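You operate a simulated robot arm through the tools that you are given. There is no shell and no other tool.

You run a simulated robot arm. Do the job below in one go: nothing can be reset, and whatever is moved stays where it is left.

## Task
Fit the blue pad in the red post's empty cup, then hoist the end on to the stand.
Fine: the end with the red eye; pad first; clear the pads; land it in the middle, chain slack. Touch down gently, never at full speed. Keep from under the load and leave it untouched in motion.

Only the result counts: the job must be done as asked and must still hold three seconds after the hand-in. Knocking over, shifting, dropping, spilling or breaking anything else fails it.

## Robot
A 7-joint arm with a two-finger parallel gripper, fixed in place. Base frame: the origin is on the floor under the middle of its stand, x ahead of it, y to its left, z up. Lengths are in mm, angles in degrees, forces in N, time in s.
With the tool pointing down near the work surface it reaches from about 420 to 900 mm from the base axis. Its first joint turns from -143.0 to 143.0 degrees. Payload 3 kg.
Tool frame: the origin (TCP) lies between the finger pads and is the grasp point; the fingertips stand 30 mm ahead of it; z points along the fingers, y is the line along which they close. Largest opening 94 mm; finger width 28, thickness 10; the body of the gripper, 50 by 96 mm, starts 55 mm behind the TCP.
Orientation is that of the tool frame in the base frame, as a unit quaternion [w, x, y, z]. With the fingers straight down and closing along the base's y, the tool's x points along the base's -x, its y along +y and its z along -z.

## Interface
- The arm moves only by the tool step_arm. Its argument "moves" is a list of rows, each a list of 3 entries, a list of its own where there are three numbers: the turn, a rotation vector about the tool's x, y, z in units of 120 degrees (1.0 is 120 degrees), then the shift along the tool's x, y, z in units of 100 mm (1.0 is 100 mm), then the finger opening in mm, from 0 to 94. In form: [[[wx, wy, wz], [x, y, z], fingers], ...]. A call has 1 to 20 rows; each row is the pose to reach, as a shift and turn from the pose commanded when the call began, along the tool's axes at that moment. A call with a number of a shift or a turn outside -1 to 1 is refused whole. Rows are played at 5 a second. More than 50 mm and 8.6 degrees between two rows, or a gripper value outside its range, and nothing of the call is played. A pose out of reach is approached as far as the arm can. The call stops where the force on the tool passes 40 N (or 10 N more than at its start, if that is more) or the arm is blocked; 0.2 s more then pass. The fingers move at their own pace (about 72 mm/s each) and stop on an object; they squeeze with about 24 N. The grip force told is the motor's: it shows also when the fingers shut on nothing. Time passes only in rows, and 0.2 s behind the last, so rows that repeat a pose let the fingers close. The reply holds the time, the measured pose of the TCP, the force on the tool along the base axes, the opening and the grip force, in the units named above and with some noise, with the torque about the TCP (base axes, N m) and any sound that the robot's microphone picked up.
- Cameras (640 x 400 px; columns grow to the right, rows downward): "scene" is fixed at [203.7, 649.6, 1610.2]; the picture's right is [-0.68, -0.74, 0.00], its down [-0.55, 0.50, -0.67] and it looks along [0.49, -0.45, -0.74] (base axes); focal length 231 px, centre (320, 200). "wrist" rides on the gripper at [76, 14, -102] in the tool frame; the picture's right is [-0.18, 0.98, 0.00], its down [-0.75, -0.14, -0.64] and it looks along [-0.63, -0.12, 0.77] (tool axes); focal length 243 px, centre (320, 200). There is no depth. A picture from a camera that has moved, and an enlarged one, comes with that camera's place and axes in the base frame and with its lens. The place of the scene camera against the robot may be out by one fixed shift of up to 25 mm in any direction.
- capture(camera): a new picture of that camera. No time passes.
- zoom(camera, box): a new picture of the part [left, top, right, bottom] of that camera's present view, enlarged. No time passes.
- hand_in(): hands the job in; it is judged then, once.

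Places have to be worked out from the pictures, the camera data and where the tool is seen. Open the gripper and draw the arm clear of the work before you hand the job in, unless the task says otherwise.

The tools are called after "Request:" by a JSON object that holds its "name" and its "arguments". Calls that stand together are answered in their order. step_arm: Moves the arm, as the interface text tells. Its arguments: {"type":"object","properties":{"moves":{"type":"array","items":{"type":"array"}}},"required":["moves"]} The other tools are called the same way: capture (camera) takes a picture; zoom (camera, box) takes an enlarged picture of a part of a camera's view; hand_in () hands the job in.

At the start:

```text
time_s: 0.0
tool_pos: [560.6, -35.4, 1307.9]
ee_rot: [-0.001, 0.0, 1.0, 0.0]
ft_force: [0.7, -0.3, -0.4]
torque: [-0.02, 0.01, 0.02]
grip_width: 94.0
gripper_force: 0.1
```

scene: 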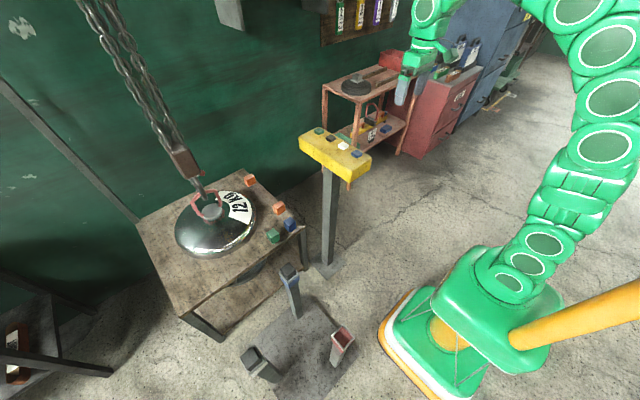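
wrist: 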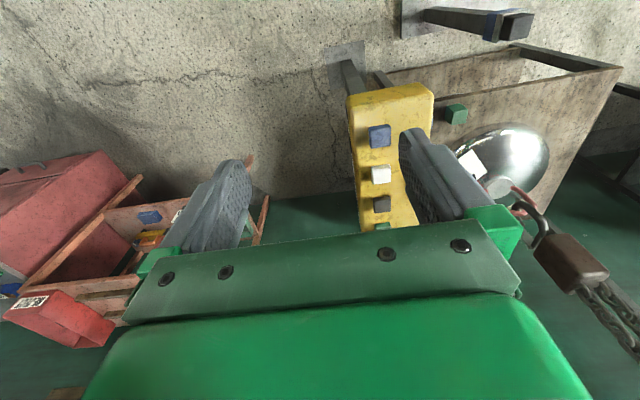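

I begin by looking at the scene closely with enlarged pictures before moving anything.

Request:
{"name": "zoom", "arguments": {"camera": "scene", "box": [130, 160, 310, 272]}}

Request:
{"name": "zoom", "arguments": {"camera": "scene", "box": [220, 250, 400, 400]}}

Request:
{"name": "zoom", "arguments": {"camera": "scene", "box": [280, 110, 400, 190]}}

Request:
{"name": "zoom", "arguments": {"camera": "scene", "box": [0, 0, 240, 150]}}

Request:
{"name": "zoom", "arguments": {"camera": "wrist", "box": [320, 0, 640, 200]}}

Request:
{"name": "zoom", "arguments": {"camera": "scene", "box": [300, 40, 480, 160]}}

```text
3.56 times, centred on (220, 216) of scene
camera zoom: at [203.7, 649.6, 1610.2], right [-0.68, -0.74, 0.0], down [-0.55, 0.5, -0.67], along [0.49, -0.45, -0.74], focal length 822 px, centre (676, 143)
```

zoom: 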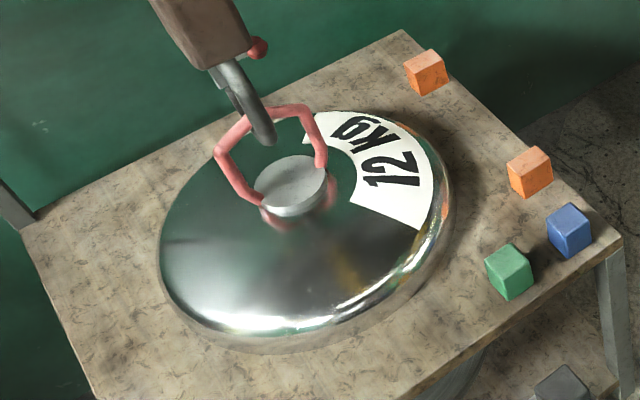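

```text
2.67 times, centred on (310, 325) of scene
camera zoom: at [203.7, 649.6, 1610.2], right [-0.68, -0.74, 0.0], down [-0.55, 0.5, -0.67], along [0.49, -0.45, -0.74], focal length 616 px, centre (347, -133)
```

zoom: 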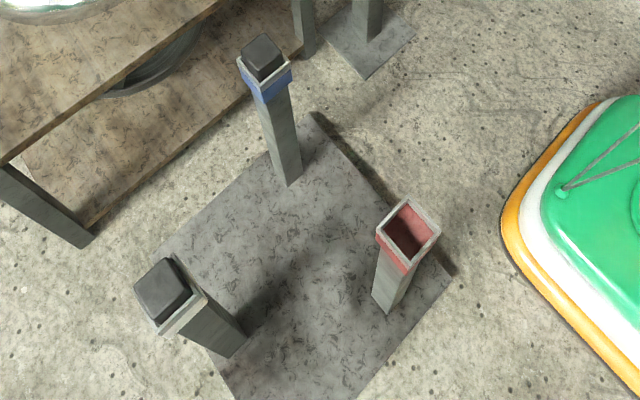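

```text
5.00 times, centred on (340, 150) of scene
camera zoom: at [203.7, 649.6, 1610.2], right [-0.68, -0.74, 0.0], down [-0.55, 0.5, -0.67], along [0.49, -0.45, -0.74], focal length 1156 px, centre (220, 450)
```

zoom: 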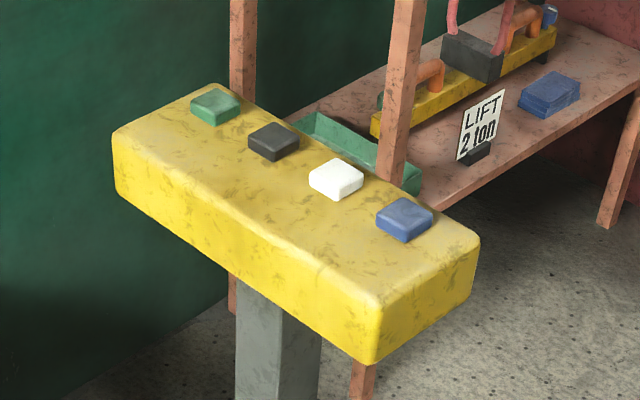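

```text
2.67 times, centred on (120, 75) of scene
camera zoom: at [203.7, 649.6, 1610.2], right [-0.68, -0.74, 0.0], down [-0.55, 0.5, -0.67], along [0.49, -0.45, -0.74], focal length 616 px, centre (853, 533)
```

zoom: 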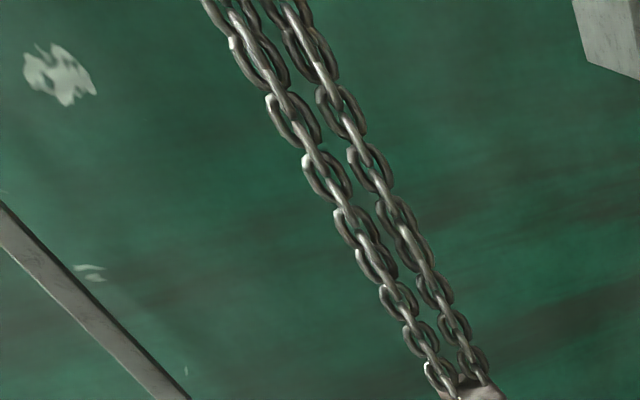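

```text
2.00 times, centred on (480, 100) of wrist
camera zoom: at [484.6, -22.1, 1409.7], right [0.18, 0.98, 0.0], down [0.75, -0.14, 0.64], along [0.63, -0.12, -0.77], focal length 485 px, centre (0, 400)
```

zoom: 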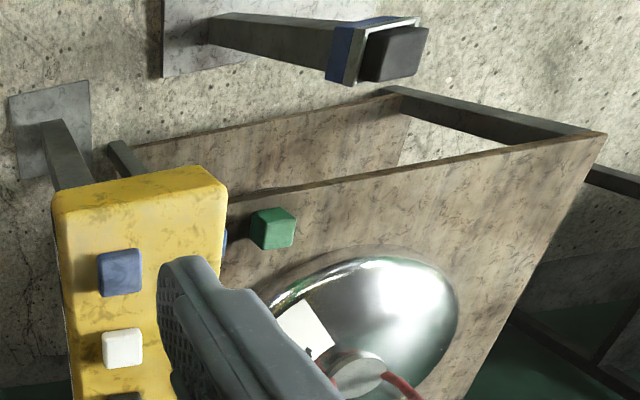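

```text
3.33 times, centred on (390, 100) of scene
camera zoom: at [203.7, 649.6, 1610.2], right [-0.68, -0.74, 0.0], down [-0.55, 0.5, -0.67], along [0.49, -0.45, -0.74], focal length 770 px, centre (87, 533)
```

zoom: 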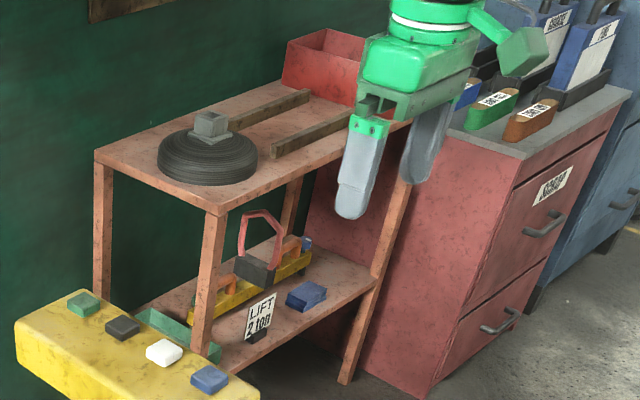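

Request:
{"name": "zoom", "arguments": {"camera": "scene", "box": [310, 0, 410, 62]}}

Request:
{"name": "zoom", "arguments": {"camera": "scene", "box": [400, 0, 560, 100]}}

Request:
{"name": "zoom", "arguments": {"camera": "scene", "box": [0, 250, 140, 400]}}

Request:
{"name": "zoom", "arguments": {"camera": "scene", "box": [160, 130, 260, 220]}}

Request:
{"name": "zoom", "arguments": {"camera": "wrist", "box": [480, 140, 640, 330]}}

Request:
{"name": "zoom", "arguments": {"camera": "wrist", "box": [0, 140, 200, 360]}}

```text
6.40 times, centred on (360, 31) of scene
camera zoom: at [203.7, 649.6, 1610.2], right [-0.68, -0.74, 0.0], down [-0.55, 0.5, -0.67], along [0.49, -0.45, -0.74], focal length 1479 px, centre (64, 1282)
```

zoom: 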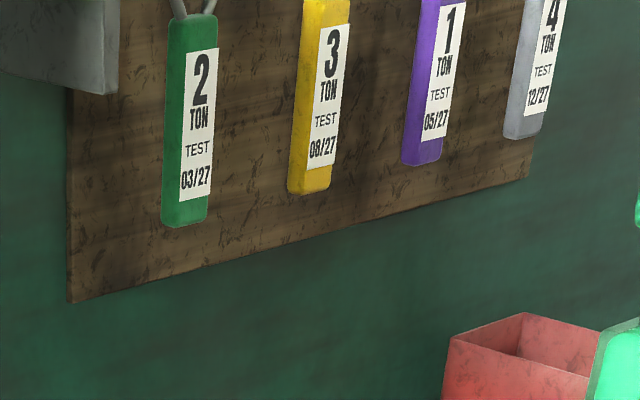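

```text
4.00 times, centred on (480, 50) of scene
camera zoom: at [203.7, 649.6, 1610.2], right [-0.68, -0.74, 0.0], down [-0.55, 0.5, -0.67], along [0.49, -0.45, -0.74], focal length 924 px, centre (-320, 800)
```

zoom: 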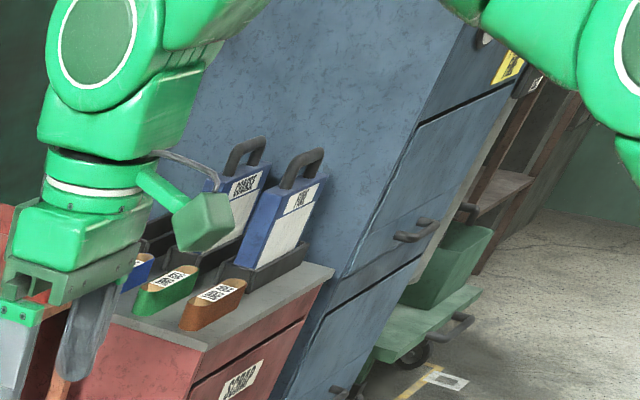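

```text
2.67 times, centred on (70, 325) of scene
camera zoom: at [203.7, 649.6, 1610.2], right [-0.68, -0.74, 0.0], down [-0.55, 0.5, -0.67], along [0.49, -0.45, -0.74], focal length 616 px, centre (987, -133)
```

zoom: 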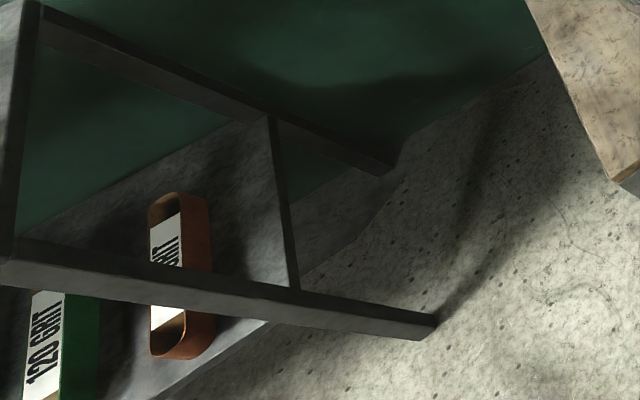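

```text
4.44 times, centred on (210, 175) of scene
camera zoom: at [203.7, 649.6, 1610.2], right [-0.68, -0.74, 0.0], down [-0.55, 0.5, -0.67], along [0.49, -0.45, -0.74], focal length 1027 px, centre (809, 311)
```

zoom: 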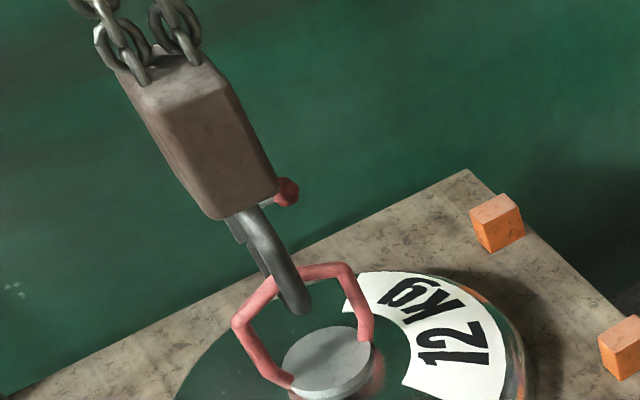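

```text
2.11 times, centred on (560, 235) of wrist
camera zoom: at [484.6, -22.1, 1409.7], right [0.18, 0.98, 0.0], down [0.75, -0.14, 0.64], along [0.63, -0.12, -0.77], focal length 511 px, centre (-185, 126)
```

zoom: 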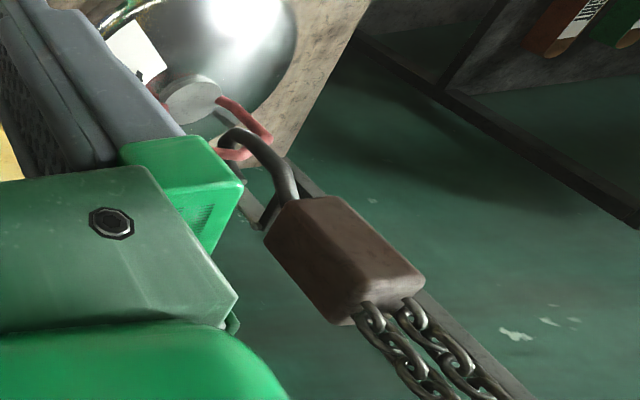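

```text
1.82 times, centred on (100, 250) of wrist
camera zoom: at [484.6, -22.1, 1409.7], right [0.18, 0.98, 0.0], down [0.75, -0.14, 0.64], along [0.63, -0.12, -0.77], focal length 441 px, centre (720, 109)
```

zoom: 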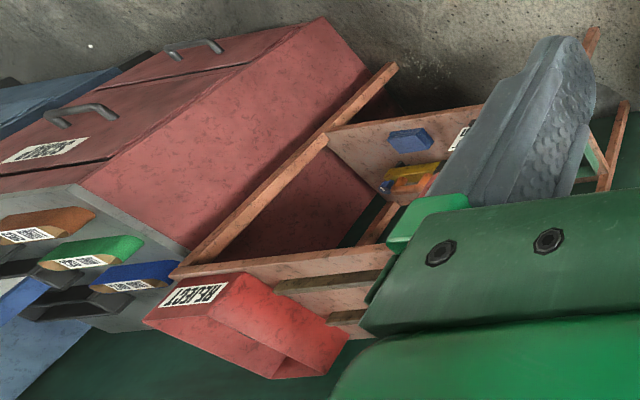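

The end (12 kg dome, red eye, hook through it) sits on the bench around (1120, 557); the stand with its three cups seems centred near (453, 549), the pendant's buttons lie about (655…875, 40, 1065), and the blue pad is about (850, 270, 600). I move the arm to the left and down in free air so that the wrist camera sees the pads from nearer.

Request:
{"name": "step_arm", "arguments": {"moves": [[[0, 0, 0], [0, 0.33, 0.2], 94], [[0, 0, 0], [0, 0.66, 0.4], 94], [[0, 0, 0], [0, 1.0, 0.6], 94]]}}

```text
time_s: 0.8
tool_pos: [559.9, 63.0, 1246.7]
ee_rot: [-0.001, 0.0, 1.0, 0.0]
ft_force: [-0.8, -0.5, 0.7]
torque: [0.02, 0.01, -0.01]
grip_width: 94.0
gripper_force: 0.2
```

The move went as commanded. I continue left and down, staying clear of the pendant.

Request:
{"name": "step_arm", "arguments": {"moves": [[[0, 0, 0], [0, 0.33, 0.2], 94], [[0, 0, 0], [0, 0.66, 0.4], 94], [[0, 0, 0], [0, 1.0, 0.6], 94]]}}

Request:
{"name": "step_arm", "arguments": {"moves": [[[0, 0, 0], [-0.2, 0.33, 0.25], 94], [[0, 0, 0], [-0.4, 0.66, 0.5], 94], [[0, 0, 0], [-0.6, 1.0, 0.75], 94]]}}

Request:
{"name": "capture", "arguments": {"camera": "wrist"}}

Request:
{"name": "capture", "arguments": {"camera": "scene"}}

```text
time_s: 1.6
tool_pos: [559.8, 163.9, 1187.1]
ee_rot: [-0.001, 0.001, 1.0, 0.001]
ft_force: [-0.8, 1.0, 0.0]
torque: [0.01, -0.01, -0.02]
grip_width: 93.8
gripper_force: 0.1
```

```text
time_s: 2.4
tool_pos: [620.8, 262.9, 1114.1]
ee_rot: [0.001, 0.0, 1.0, 0.0]
ft_force: [0.6, -0.1, -0.7]
torque: [-0.03, 0.0, -0.01]
grip_width: 94.1
gripper_force: 0.0
```

```text
taken
camera wrist: at [544.4, 278.3, 1216.0], right [0.18, 0.98, 0.0], down [0.75, -0.14, 0.64], along [0.63, -0.12, -0.77], focal length 243 px, centre (320, 200)
```

wrist: 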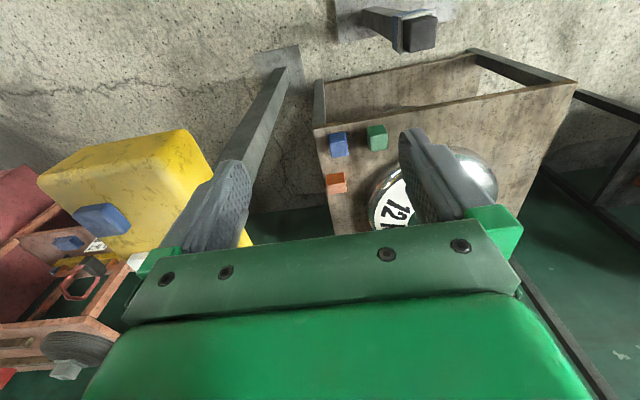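

```text
taken
```

scene: 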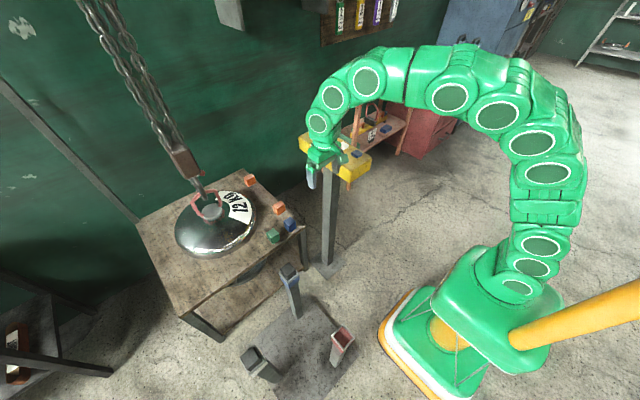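

Request:
{"name": "zoom", "arguments": {"camera": "wrist", "box": [300, 100, 420, 200]}}

Request:
{"name": "zoom", "arguments": {"camera": "scene", "box": [250, 190, 330, 250]}}

Request:
{"name": "zoom", "arguments": {"camera": "scene", "box": [290, 120, 370, 200]}}

Request:
{"name": "zoom", "arguments": {"camera": "scene", "box": [320, 310, 370, 370]}}

```text
4.00 times, centred on (360, 150) of wrist
camera zoom: at [544.4, 278.3, 1216.0], right [0.18, 0.98, 0.0], down [0.75, -0.14, 0.64], along [0.63, -0.12, -0.77], focal length 970 px, centre (160, 400)
```

zoom: 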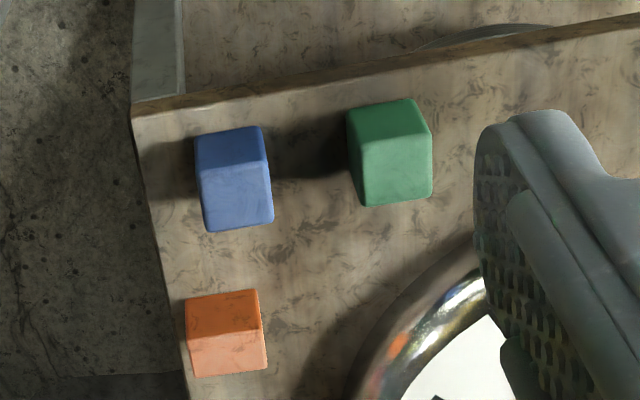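

```text
6.67 times, centred on (290, 220) of scene
camera zoom: at [203.7, 649.6, 1610.2], right [-0.68, -0.74, 0.0], down [-0.55, 0.5, -0.67], along [0.49, -0.45, -0.74], focal length 1541 px, centre (520, 67)
```

zoom: 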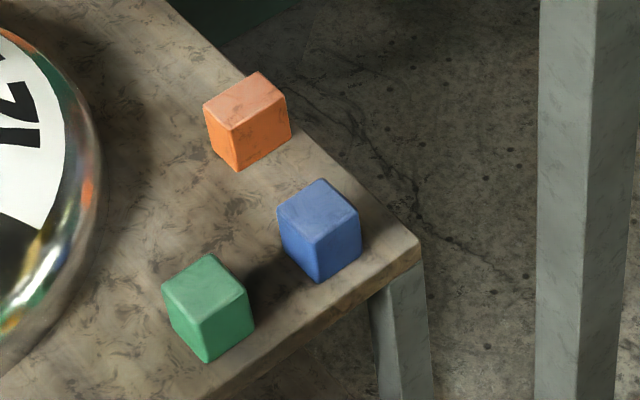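

```text
5.00 times, centred on (330, 160) of scene
camera zoom: at [203.7, 649.6, 1610.2], right [-0.68, -0.74, 0.0], down [-0.55, 0.5, -0.67], along [0.49, -0.45, -0.74], focal length 1156 px, centre (270, 400)
```

zoom: 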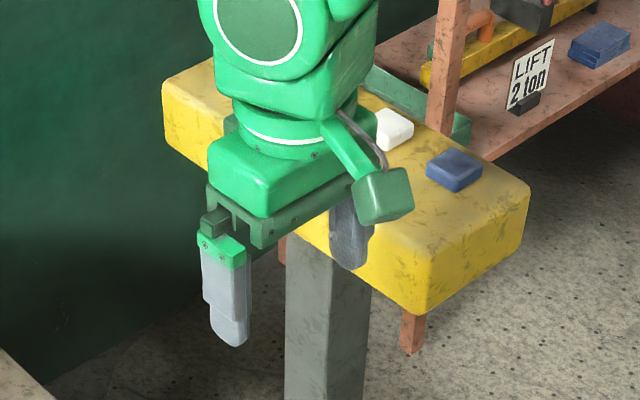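

```text
6.67 times, centred on (345, 340) of scene
camera zoom: at [203.7, 649.6, 1610.2], right [-0.68, -0.74, 0.0], down [-0.55, 0.5, -0.67], along [0.49, -0.45, -0.74], focal length 1541 px, centre (153, -733)
```

zoom: 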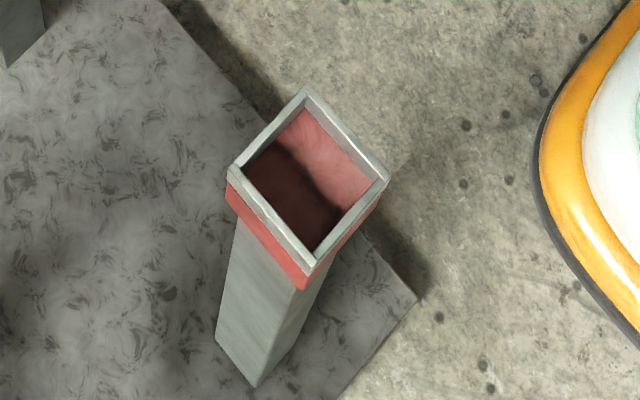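

The blue pad looks about 45 mm wide with its faces nearly along the base axes, top around z≈620 near (867, 270). I descend towards it in stages to measure it with the wrist camera from closer.

Request:
{"name": "step_arm", "arguments": {"moves": [[[0, 0, 0], [-0.25, 0, 0.33], 94], [[0, 0, 0], [-0.5, 0, 0.66], 94], [[0, 0, 0], [-0.75, 0, 1.0], 94]]}}

Request:
{"name": "step_arm", "arguments": {"moves": [[[0, 0, 0], [-0.25, 0, 0.33], 94], [[0, 0, 0], [-0.5, 0, 0.66], 94], [[0, 0, 0], [-0.75, 0, 1.0], 94]]}}

Request:
{"name": "capture", "arguments": {"camera": "wrist"}}

Request:
{"name": "capture", "arguments": {"camera": "scene"}}

```text
time_s: 3.2
tool_pos: [695.5, 262.8, 1013.1]
ee_rot: [0.0, 0.0, 1.0, 0.0]
ft_force: [0.0, -0.4, 0.5]
torque: [0.02, 0.0, -0.02]
grip_width: 93.9
gripper_force: 0.0
```

```text
time_s: 4.0
tool_pos: [770.2, 264.3, 913.3]
ee_rot: [0.0, 0.0, 1.0, 0.0]
ft_force: [0.0, 0.2, -0.7]
torque: [0.02, 0.0, 0.02]
grip_width: 94.0
gripper_force: 0.1
```

```text
taken
camera wrist: at [694.1, 278.6, 1015.3], right [0.18, 0.98, 0.0], down [0.75, -0.14, 0.64], along [0.63, -0.12, -0.77], focal length 243 px, centre (320, 200)
```

wrist: 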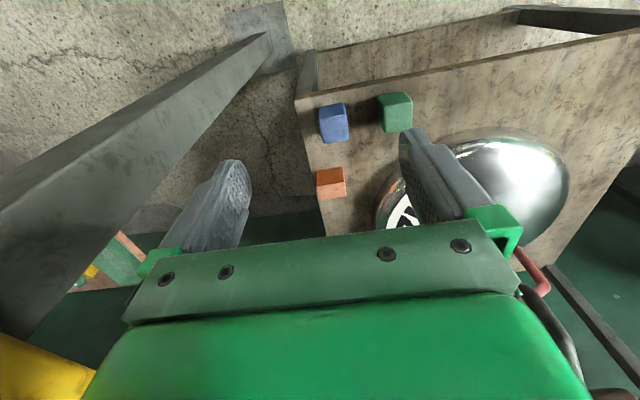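

```text
taken
```

scene: 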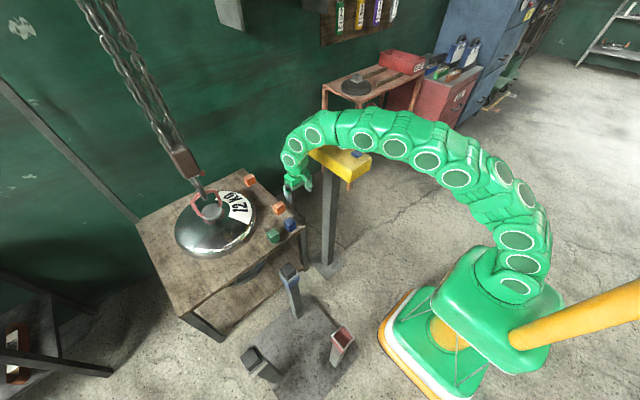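

Request:
{"name": "zoom", "arguments": {"camera": "wrist", "box": [290, 80, 430, 200]}}

Request:
{"name": "zoom", "arguments": {"camera": "scene", "box": [270, 100, 370, 200]}}

```text
3.33 times, centred on (360, 140) of wrist
camera zoom: at [694.1, 278.6, 1015.3], right [0.18, 0.98, 0.0], down [0.75, -0.14, 0.64], along [0.63, -0.12, -0.77], focal length 809 px, centre (187, 400)
```

zoom: 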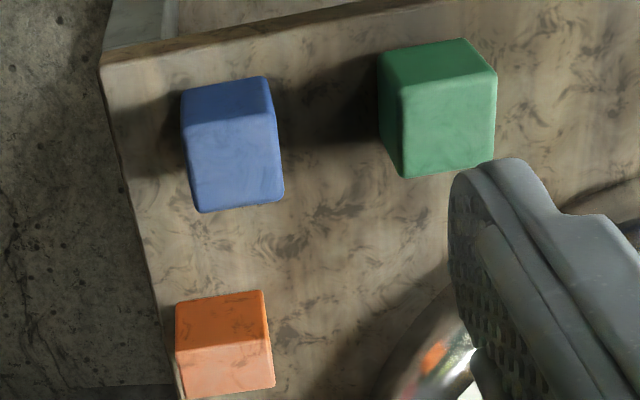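

```text
4.00 times, centred on (320, 150) of scene
camera zoom: at [203.7, 649.6, 1610.2], right [-0.68, -0.74, 0.0], down [-0.55, 0.5, -0.67], along [0.49, -0.45, -0.74], focal length 924 px, centre (320, 400)
```

zoom: 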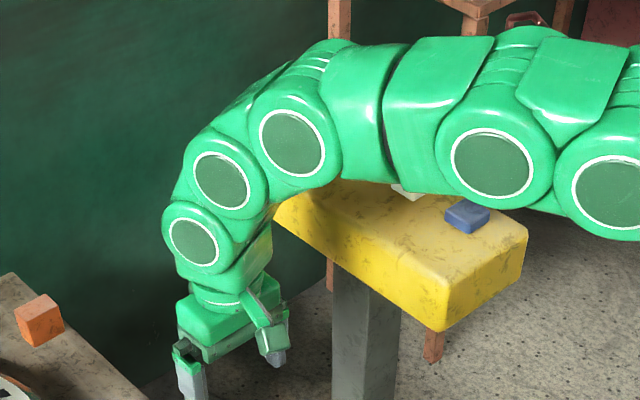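

The blue pad's top is about (874, 271, 609), roughly 45 mm wide, and aligned with the base axes. I go closer (fingers spanning y) for a finer measurement.

Request:
{"name": "step_arm", "arguments": {"moves": [[[0, 0, 0], [-0.2, 0.02, 0.33], 80], [[0, 0, 0], [-0.4, 0.04, 0.66], 80], [[0, 0, 0], [-0.6, 0.06, 1.0], 80]]}}

Request:
{"name": "zoom", "arguments": {"camera": "wrist", "box": [240, 60, 440, 200]}}

Request:
{"name": "capture", "arguments": {"camera": "scene"}}

```text
time_s: 4.8
tool_pos: [830.5, 270.6, 812.4]
ee_rot: [0.001, 0.0, 1.0, 0.0]
ft_force: [-0.8, 0.0, -0.3]
torque: [0.02, 0.0, 0.02]
grip_width: 79.8
gripper_force: 0.1
```

```text
2.86 times, centred on (340, 130) of wrist
camera zoom: at [754.8, 284.8, 914.7], right [0.18, 0.98, 0.0], down [0.75, -0.14, 0.64], along [0.63, -0.12, -0.77], focal length 693 px, centre (263, 400)
```

zoom: 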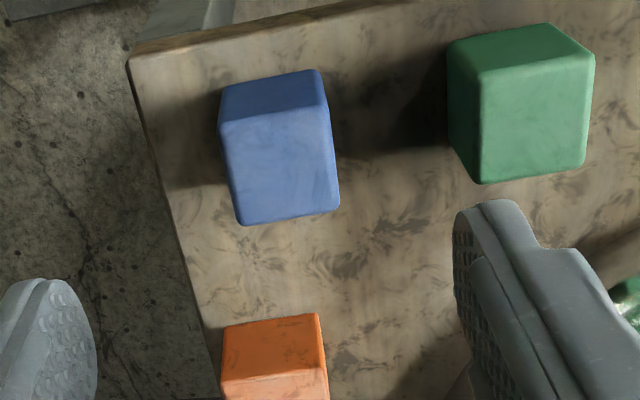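

```text
taken
```

scene: 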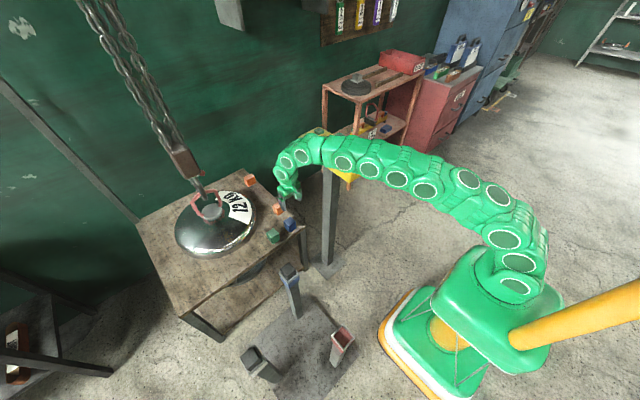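

From three views the pad's top centre is (871, 272, 616), about 45 mm wide, bench top near 568. I move above it and then lower partway.

Request:
{"name": "step_arm", "arguments": {"moves": [[[0, 0, 0], [-0.14, 0.01, 0.33], 80], [[0, 0, 0], [-0.28, 0.01, 0.66], 80], [[0, 0, 0], [-0.41, 0.015, 1.0], 80], [[0, 0, 0], [-0.41, 0.015, 1.0], 80]]}}

Request:
{"name": "capture", "arguments": {"camera": "wrist"}}

Request:
{"name": "capture", "arguments": {"camera": "scene"}}

```text
time_s: 5.8
tool_pos: [871.1, 277.1, 714.4]
ee_rot: [0.0, -0.004, 1.0, 0.0]
ft_force: [0.3, 0.0, 0.4]
torque: [-0.01, 0.0, -0.01]
grip_width: 80.1
gripper_force: 0.0
```

```text
taken
camera wrist: at [793.8, 290.9, 815.7], right [0.18, 0.98, 0.0], down [0.75, -0.14, 0.64], along [0.63, -0.11, -0.77], focal length 243 px, centre (320, 200)
```

wrist: 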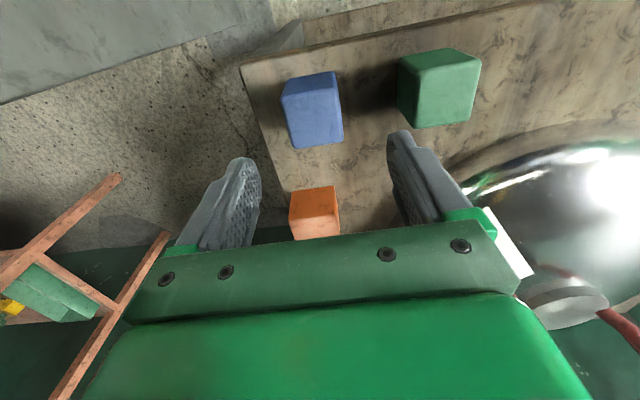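

```text
taken
```

scene: 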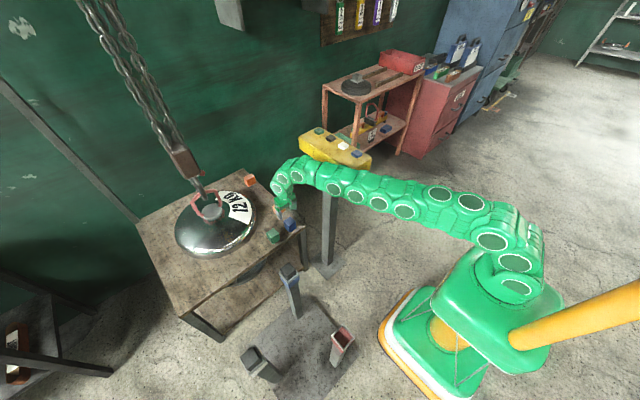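

The measured y (277) is 5 mm off the commanded 272, so the arm may be close to its reach limit here. I hold still a moment to see whether it settles.

Request:
{"name": "step_arm", "arguments": {"moves": [[[0, 0, 0], [0, 0, 0], 80], [[0, 0, 0], [0, 0, 0], 80]]}}

```text
time_s: 6.4
tool_pos: [870.4, 277.4, 714.0]
ee_rot: [0.001, -0.003, 1.0, -0.001]
ft_force: [-0.7, -0.5, -0.4]
torque: [0.04, 0.0, -0.03]
grip_width: 80.0
gripper_force: 0.0
```

The offset is steady. I try a lower pose, still above the pad top, to see how the deviation develops.

Request:
{"name": "step_arm", "arguments": {"moves": [[[0, 0, 0], [0, -0.04, 0.2], 80], [[0, 0, 0], [0, -0.04, 0.4], 80], [[0, 0, 0], [0, -0.04, 0.4], 80]]}}

```text
time_s: 7.2
tool_pos: [870.6, 273.0, 673.9]
ee_rot: [0.001, -0.003, 1.0, -0.001]
ft_force: [0.2, -0.8, 0.2]
torque: [0.04, 0.03, -0.01]
grip_width: 80.1
gripper_force: 0.0
```

It followed exactly from there, now at (870.6, 273, 674). I lower to TCP z≈626 so that the tips overlap the pad's upper 20 mm, and check with a picture before closing.

Request:
{"name": "step_arm", "arguments": {"moves": [[[0, 0, 0], [0, -0.01, 0.12], 80], [[0, 0, 0], [0, -0.01, 0.24], 80], [[0, 0, 0], [0, -0.01, 0.36], 80], [[0, 0, 0], [0, -0.01, 0.48], 80], [[0, 0, 0], [0, -0.01, 0.48], 80]]}}

Request:
{"name": "capture", "arguments": {"camera": "wrist"}}

Request:
{"name": "zoom", "arguments": {"camera": "scene", "box": [240, 150, 340, 250]}}

```text
time_s: 8.4
tool_pos: [871.8, 265.3, 624.4]
ee_rot: [0.0, 0.001, 1.0, 0.0]
ft_force: [0.0, -0.1, -0.6]
torque: [0.01, -0.01, 0.02]
grip_width: 79.9
gripper_force: 0.1
```

```text
taken
camera wrist: at [795.4, 280.2, 726.7], right [0.19, 0.98, 0.0], down [0.75, -0.14, 0.64], along [0.63, -0.12, -0.77], focal length 243 px, centre (320, 200)
```

wrist: 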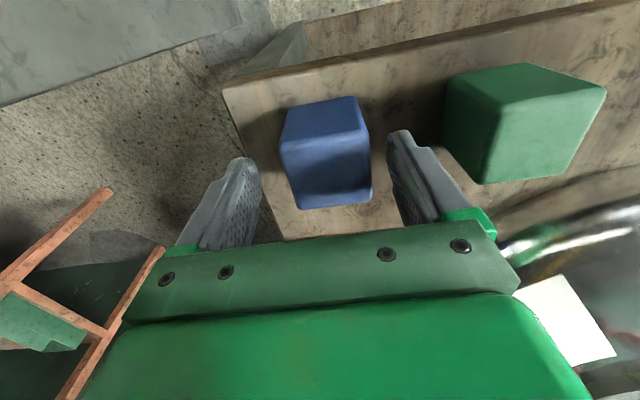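

```text
4.00 times, centred on (290, 200) of scene
camera zoom: at [203.7, 649.6, 1610.2], right [-0.68, -0.74, 0.0], down [-0.55, 0.5, -0.67], along [0.49, -0.45, -0.74], focal length 924 px, centre (440, 200)
```

zoom: 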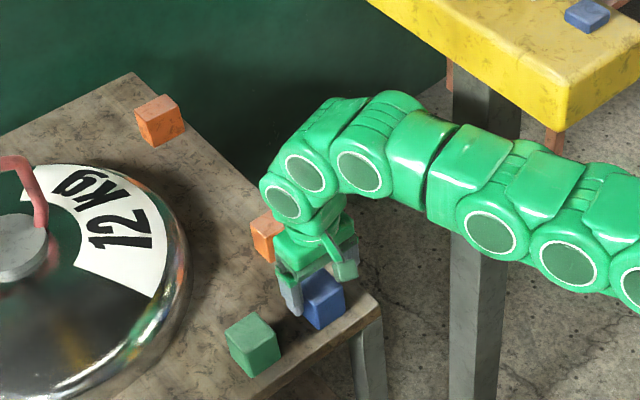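

The pad is about 6.5 mm to the +y side of the TCP. I correct that and close the fingers on it.

Request:
{"name": "step_arm", "arguments": {"moves": [[[0, 0, 0], [0, 0.03, 0], 80], [[0, 0, 0], [0, 0.06, 0], 80], [[0, 0, 0], [0, 0.06, 0], 80]]}}

Request:
{"name": "capture", "arguments": {"camera": "wrist"}}

```text
time_s: 9.2
tool_pos: [868.0, 273.2, 625.6]
ee_rot: [0.0, 0.0, 1.0, 0.0]
ft_force: [0.2, -0.2, 0.2]
torque: [0.0, 0.0, 0.01]
grip_width: 79.8
gripper_force: 0.1
out of reach, approached as far as the arm can: row 2, 3
```

```text
taken
camera wrist: at [792.7, 286.7, 727.0], right [0.18, 0.98, 0.0], down [0.75, -0.14, 0.64], along [0.63, -0.12, -0.77], focal length 243 px, centre (320, 200)
```

wrist: 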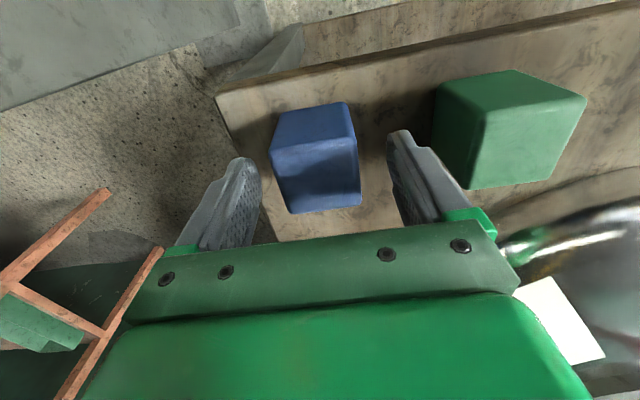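

The TCP is now at (868, 273.2, 625.6), centred across the pad in y, right at the reach limit. I close the fingers on the pad.

Request:
{"name": "step_arm", "arguments": {"moves": [[[0, 0, 0], [0, 0, 0], 60], [[0, 0, 0], [0, 0, 0], 40], [[0, 0, 0], [0, 0, 0], 30], [[0, 0, 0], [0, 0, 0], 30], [[0, 0, 0], [0, 0, 0], 30]]}}

Request:
{"name": "capture", "arguments": {"camera": "wrist"}}

```text
time_s: 10.4
tool_pos: [868.7, 273.7, 624.9]
ee_rot: [0.0, 0.0, 1.0, 0.001]
ft_force: [1.0, -1.9, 1.7]
torque: [-0.08, -0.07, -0.03]
grip_width: 49.5
gripper_force: 24.0
```

```text
taken
camera wrist: at [792.7, 287.0, 727.3], right [0.18, 0.98, 0.0], down [0.75, -0.14, 0.64], along [0.63, -0.12, -0.77], focal length 243 px, centre (320, 200)
```

wrist: 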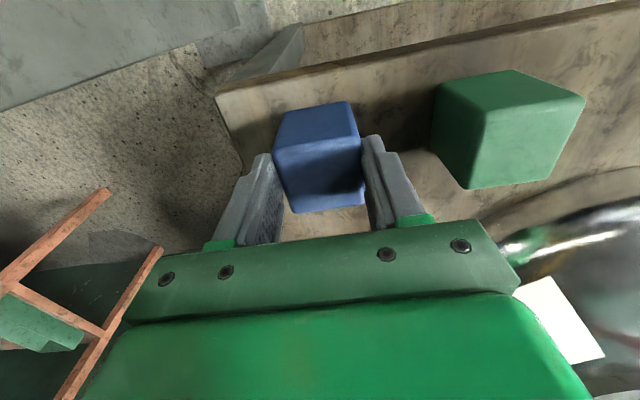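

The fingers stopped at 49.5 mm with 24 N, so the pad is held and about 50 mm wide. I lift straight up.

Request:
{"name": "step_arm", "arguments": {"moves": [[[0, 0, 0], [0, 0, -0.1], 30], [[0, 0, 0], [0, 0, -0.3], 30], [[0, 0, 0], [0, 0, -0.6], 30], [[0, 0, 0], [0.1, 0, -1.0], 30], [[0, 0, 0], [0.1, 0, -1.0], 30]]}}

Request:
{"name": "capture", "arguments": {"camera": "wrist"}}

Request:
{"name": "zoom", "arguments": {"camera": "scene", "box": [240, 150, 340, 250]}}

```text
time_s: 11.6
tool_pos: [858.4, 272.9, 725.8]
ee_rot: [-0.001, 0.001, 1.0, 0.0]
ft_force: [-0.6, 0.4, -0.6]
torque: [-0.01, 0.03, -0.03]
grip_width: 49.4
gripper_force: 23.5
```

```text
taken
camera wrist: at [783.4, 286.3, 827.6], right [0.18, 0.98, 0.0], down [0.75, -0.14, 0.64], along [0.63, -0.12, -0.77], focal length 243 px, centre (320, 200)
```

wrist: 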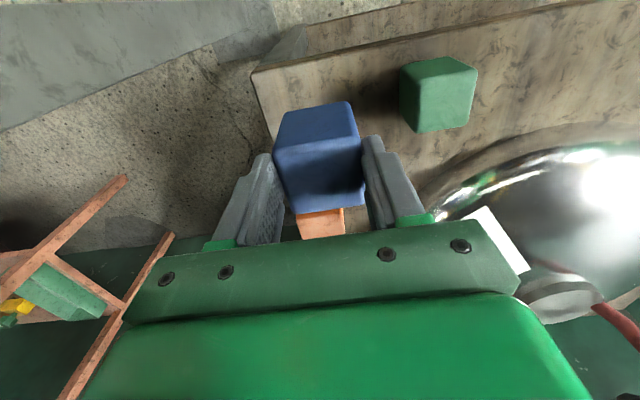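

```text
4.00 times, centred on (290, 200) of scene
camera zoom: at [203.7, 649.6, 1610.2], right [-0.68, -0.74, 0.0], down [-0.55, 0.5, -0.67], along [0.49, -0.45, -0.74], focal length 924 px, centre (440, 200)
```

zoom: 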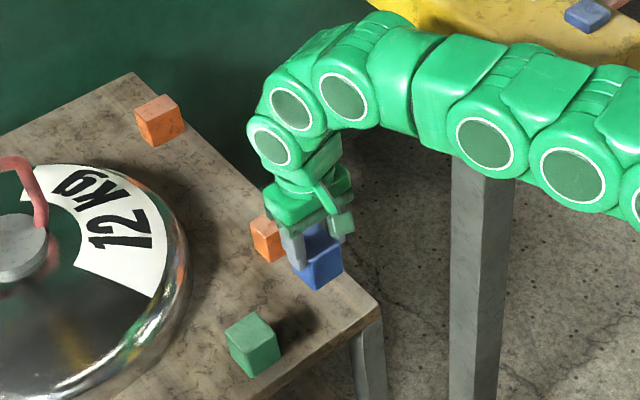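

Request:
{"name": "zoom", "arguments": {"camera": "wrist", "box": [240, 80, 400, 220]}}

```text
2.86 times, centred on (320, 150) of wrist
camera zoom: at [783.4, 286.3, 827.6], right [0.18, 0.98, 0.0], down [0.75, -0.14, 0.64], along [0.63, -0.12, -0.77], focal length 693 px, centre (320, 343)
```

zoom: 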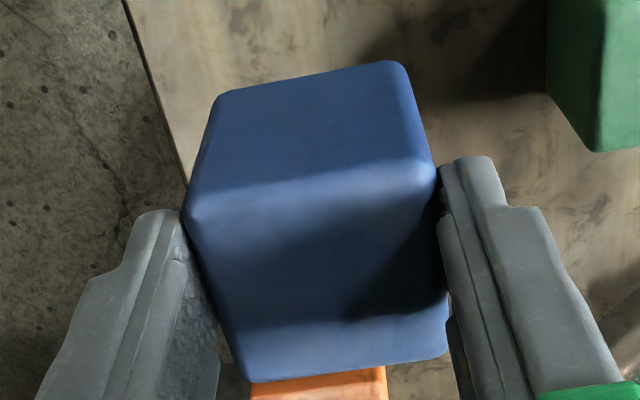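

The pad is firmly held, its top about 10 mm below the TCP and its sides along the tool axes. I raise it to about z=825 and start carrying it toward the red post.

Request:
{"name": "step_arm", "arguments": {"moves": [[[0, 0, 0], [0.2, 0.05, -0.3], 30], [[0, 0, 0], [0.4, 0.1, -0.6], 30], [[0, 0, 0], [0.7, 0.2, -0.85], 30], [[0, 0, 0], [1.0, 0.3, -1.0], 30]]}}

Request:
{"name": "step_arm", "arguments": {"moves": [[[0, 0, 0], [0.33, 0.11, -0.1], 30], [[0, 0, 0], [0.66, 0.22, -0.2], 30], [[0, 0, 0], [1.0, 0.34, -0.2], 30]]}}

Request:
{"name": "step_arm", "arguments": {"moves": [[[0, 0, 0], [0.33, 0.11, 0], 30], [[0, 0, 0], [0.66, 0.22, 0], 30], [[0, 0, 0], [1.0, 0.34, 0], 30]]}}

Request:
{"name": "capture", "arguments": {"camera": "wrist"}}

Request:
{"name": "capture", "arguments": {"camera": "scene"}}

```text
time_s: 12.6
tool_pos: [758.6, 301.8, 825.0]
ee_rot: [0.0, 0.0, 1.0, 0.0]
ft_force: [0.0, 0.6, -1.7]
torque: [-0.01, 0.01, 0.02]
grip_width: 49.3
gripper_force: 23.7
```

```text
time_s: 13.4
tool_pos: [657.8, 336.1, 845.2]
ee_rot: [0.0, 0.0, 1.0, -0.001]
ft_force: [-0.9, -0.4, -2.0]
torque: [0.0, 0.02, 0.0]
grip_width: 49.5
gripper_force: 24.2
```

```text
time_s: 14.2
tool_pos: [558.0, 369.5, 844.6]
ee_rot: [-0.001, 0.0, 1.0, -0.001]
ft_force: [-0.1, 0.3, -0.5]
torque: [-0.02, 0.0, -0.01]
grip_width: 49.3
gripper_force: 24.6
```

```text
taken
camera wrist: at [481.9, 384.0, 946.7], right [0.18, 0.98, 0.0], down [0.75, -0.14, 0.64], along [0.63, -0.12, -0.77], focal length 243 px, centre (320, 200)
```

wrist: 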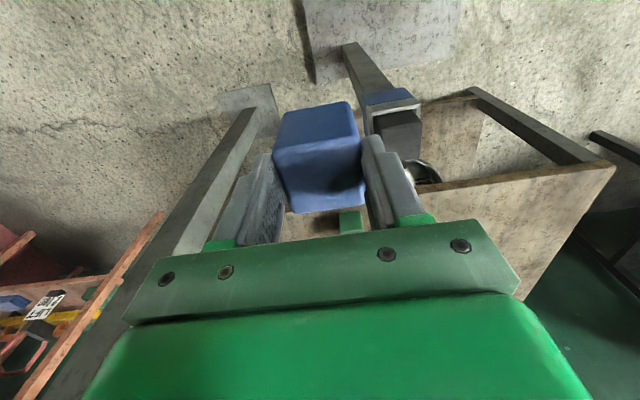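

```text
taken
```

scene: 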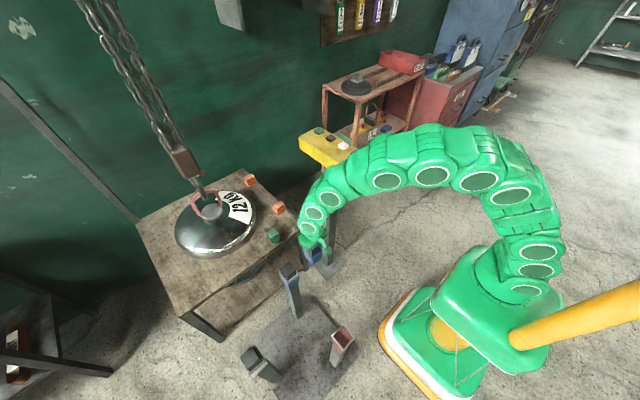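

Request:
{"name": "zoom", "arguments": {"camera": "wrist", "box": [330, 70, 450, 170]}}

Request:
{"name": "step_arm", "arguments": {"moves": [[[0, 0, 0], [0.33, 0.11, 0], 30], [[0, 0, 0], [0.66, 0.22, 0], 30], [[0, 0, 0], [1.0, 0.34, 0], 30]]}}

Request:
{"name": "capture", "arguments": {"camera": "wrist"}}

Request:
{"name": "capture", "arguments": {"camera": "scene"}}

```text
4.00 times, centred on (390, 120) of wrist
camera zoom: at [481.9, 384.0, 946.7], right [0.18, 0.98, 0.0], down [0.75, -0.14, 0.64], along [0.63, -0.12, -0.77], focal length 970 px, centre (40, 520)
```

zoom: 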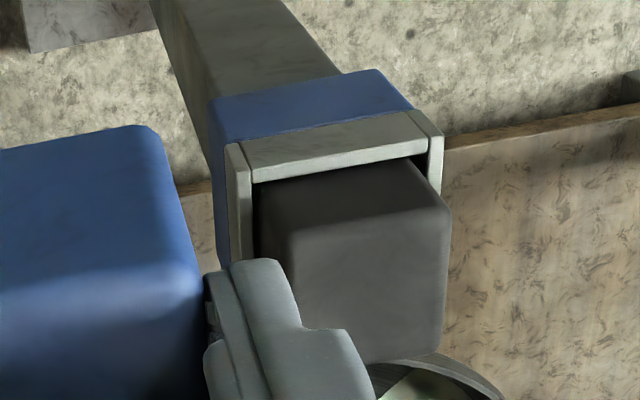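

```text
time_s: 15.0
tool_pos: [457.7, 403.2, 844.3]
ee_rot: [0.0, 0.0, 1.0, 0.0]
ft_force: [0.4, 0.8, -1.7]
torque: [0.0, -0.01, 0.01]
grip_width: 49.5
gripper_force: 24.2
```

```text
taken
camera wrist: at [381.6, 417.6, 946.4], right [0.18, 0.98, 0.0], down [0.75, -0.14, 0.64], along [0.63, -0.12, -0.77], focal length 243 px, centre (320, 200)
```

wrist: 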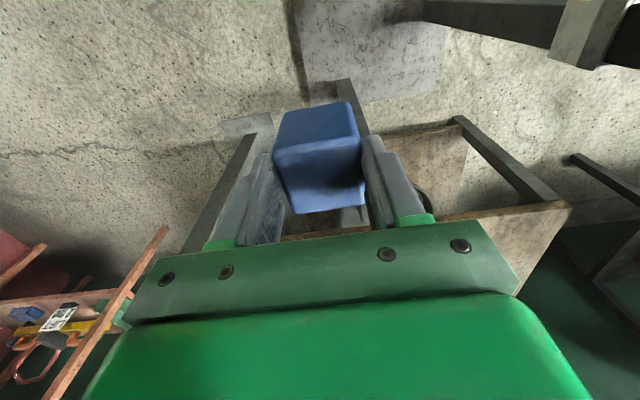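

```text
taken
```

scene: 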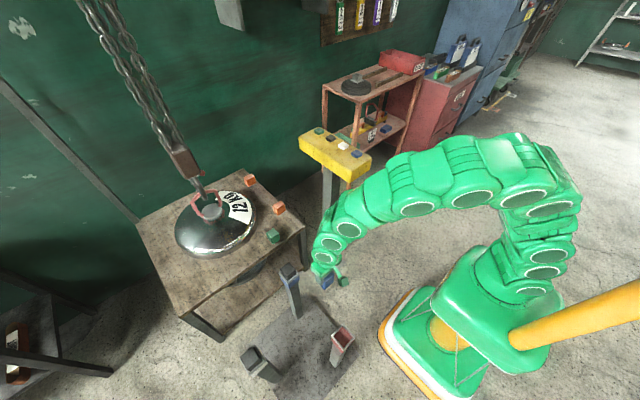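

The blue post's black pad stands about 30 mm proud of its cup with a few mm of play, so a pad gripped at its top will fit without the fingers touching the rim. I move further to get the red cup into the wrist view.

Request:
{"name": "step_arm", "arguments": {"moves": [[[0, 0, 0], [0.33, 0, 0], 30], [[0, 0, 0], [0.66, 0, 0], 30], [[0, 0, 0], [1.0, 0, 0], 30]]}}

Request:
{"name": "step_arm", "arguments": {"moves": [[[0, 0, 0], [0.3, -0.05, 0], 30], [[0, 0, 0], [0.57, -0.13, 0], 30], [[0, 0, 0], [0.57, -0.13, 0], 30]]}}

Request:
{"name": "capture", "arguments": {"camera": "wrist"}}

Request:
{"name": "capture", "arguments": {"camera": "scene"}}

```text
time_s: 15.8
tool_pos: [356.8, 403.3, 845.0]
ee_rot: [0.0, -0.001, 1.0, 0.0]
ft_force: [-0.7, 0.4, -1.6]
torque: [0.01, -0.01, -0.04]
grip_width: 49.5
gripper_force: 24.1
```

```text
time_s: 16.6
tool_pos: [301.3, 391.2, 845.5]
ee_rot: [0.0, 0.0, 1.0, 0.0]
ft_force: [0.1, 0.1, -1.9]
torque: [0.0, 0.01, 0.01]
grip_width: 49.5
gripper_force: 23.9
```

```text
taken
camera wrist: at [224.8, 405.8, 947.3], right [0.18, 0.98, 0.0], down [0.75, -0.14, 0.64], along [0.63, -0.12, -0.77], focal length 243 px, centre (320, 200)
```

wrist: 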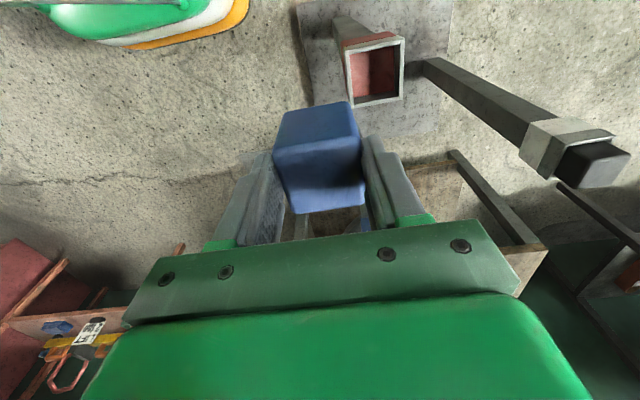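

```text
taken
```

scene: 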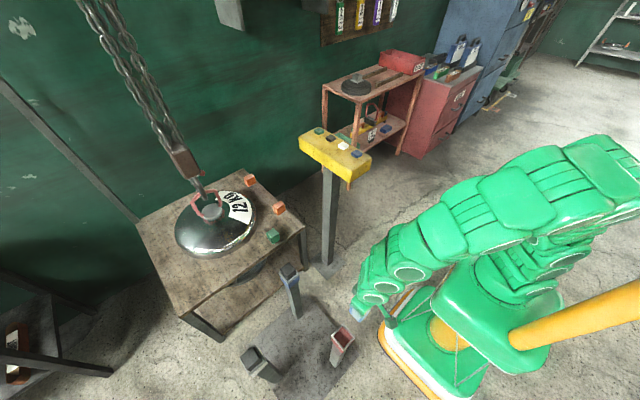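

Request:
{"name": "zoom", "arguments": {"camera": "wrist", "box": [320, 20, 440, 120]}}

Request:
{"name": "zoom", "arguments": {"camera": "wrist", "box": [500, 100, 640, 210]}}

```text
4.00 times, centred on (380, 70) of wrist
camera zoom: at [224.8, 405.8, 947.3], right [0.18, 0.98, 0.0], down [0.75, -0.14, 0.64], along [0.63, -0.12, -0.77], focal length 970 px, centre (80, 720)
```

zoom: 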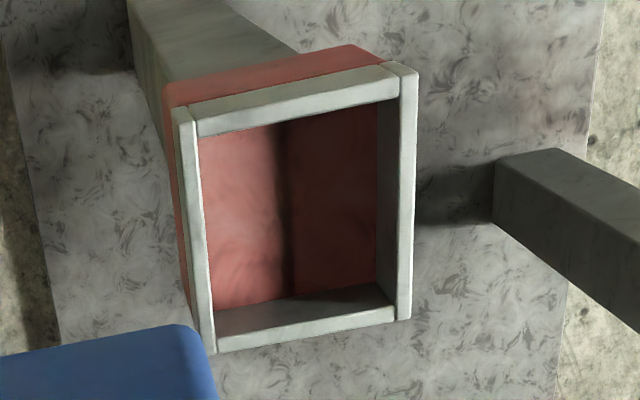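

```text
3.64 times, centred on (570, 155) of wrist
camera zoom: at [224.8, 405.8, 947.3], right [0.18, 0.98, 0.0], down [0.75, -0.14, 0.64], along [0.63, -0.12, -0.77], focal length 882 px, centre (-589, 364)
```

zoom: 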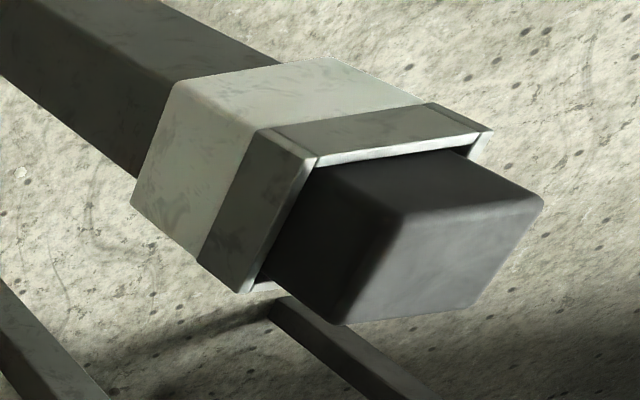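

The red cup's opening is square to the base axes, about 56 mm inside, centred near (307, 457) with rim at about z≈634. I take a second, lower view beside it to pin this down.

Request:
{"name": "step_arm", "arguments": {"moves": [[[0, 0, 0], [0, -0.06, 0.33], 30], [[0, 0, 0], [0, -0.12, 0.66], 30], [[0, 0, 0], [0, -0.18, 1.0], 30], [[0, 0, 0], [0, -0.18, 1.0], 30]]}}

Request:
{"name": "capture", "arguments": {"camera": "wrist"}}

Request:
{"name": "zoom", "arguments": {"camera": "wrist", "box": [340, 20, 480, 140]}}

Request:
{"name": "zoom", "arguments": {"camera": "scene", "box": [310, 280, 410, 380]}}

```text
time_s: 17.6
tool_pos: [300.4, 373.1, 744.6]
ee_rot: [0.0, -0.001, 1.0, 0.0]
ft_force: [0.6, -0.6, -2.3]
torque: [0.01, -0.01, 0.04]
grip_width: 49.4
gripper_force: 24.0
```

```text
taken
camera wrist: at [224.6, 387.0, 846.2], right [0.18, 0.98, 0.0], down [0.75, -0.14, 0.64], along [0.63, -0.12, -0.77], focal length 243 px, centre (320, 200)
```

wrist: 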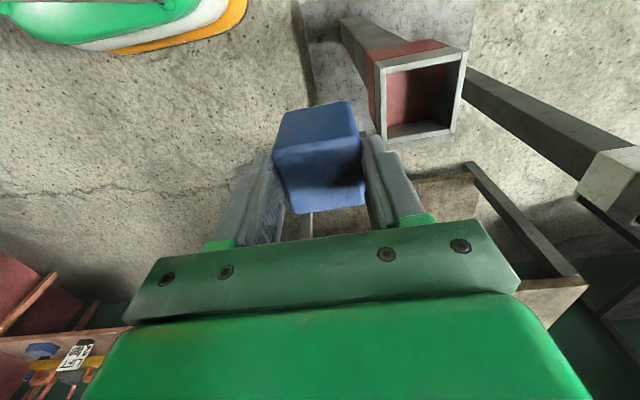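

```text
3.33 times, centred on (410, 80) of wrist
camera zoom: at [224.6, 387.0, 846.2], right [0.18, 0.98, 0.0], down [0.75, -0.14, 0.64], along [0.63, -0.12, -0.77], focal length 809 px, centre (20, 600)
```

zoom: 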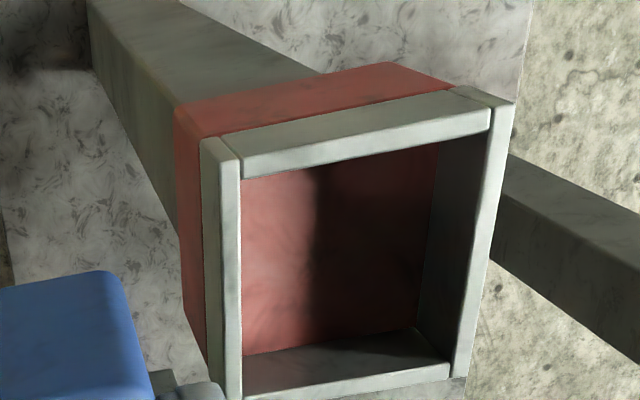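

```text
4.00 times, centred on (360, 330) of scene
camera zoom: at [203.7, 649.6, 1610.2], right [-0.68, -0.74, 0.0], down [-0.55, 0.5, -0.67], along [0.49, -0.45, -0.74], focal length 924 px, centre (160, -320)
```

zoom: 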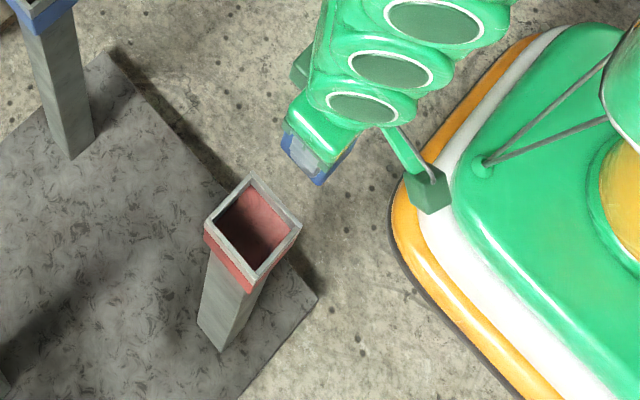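

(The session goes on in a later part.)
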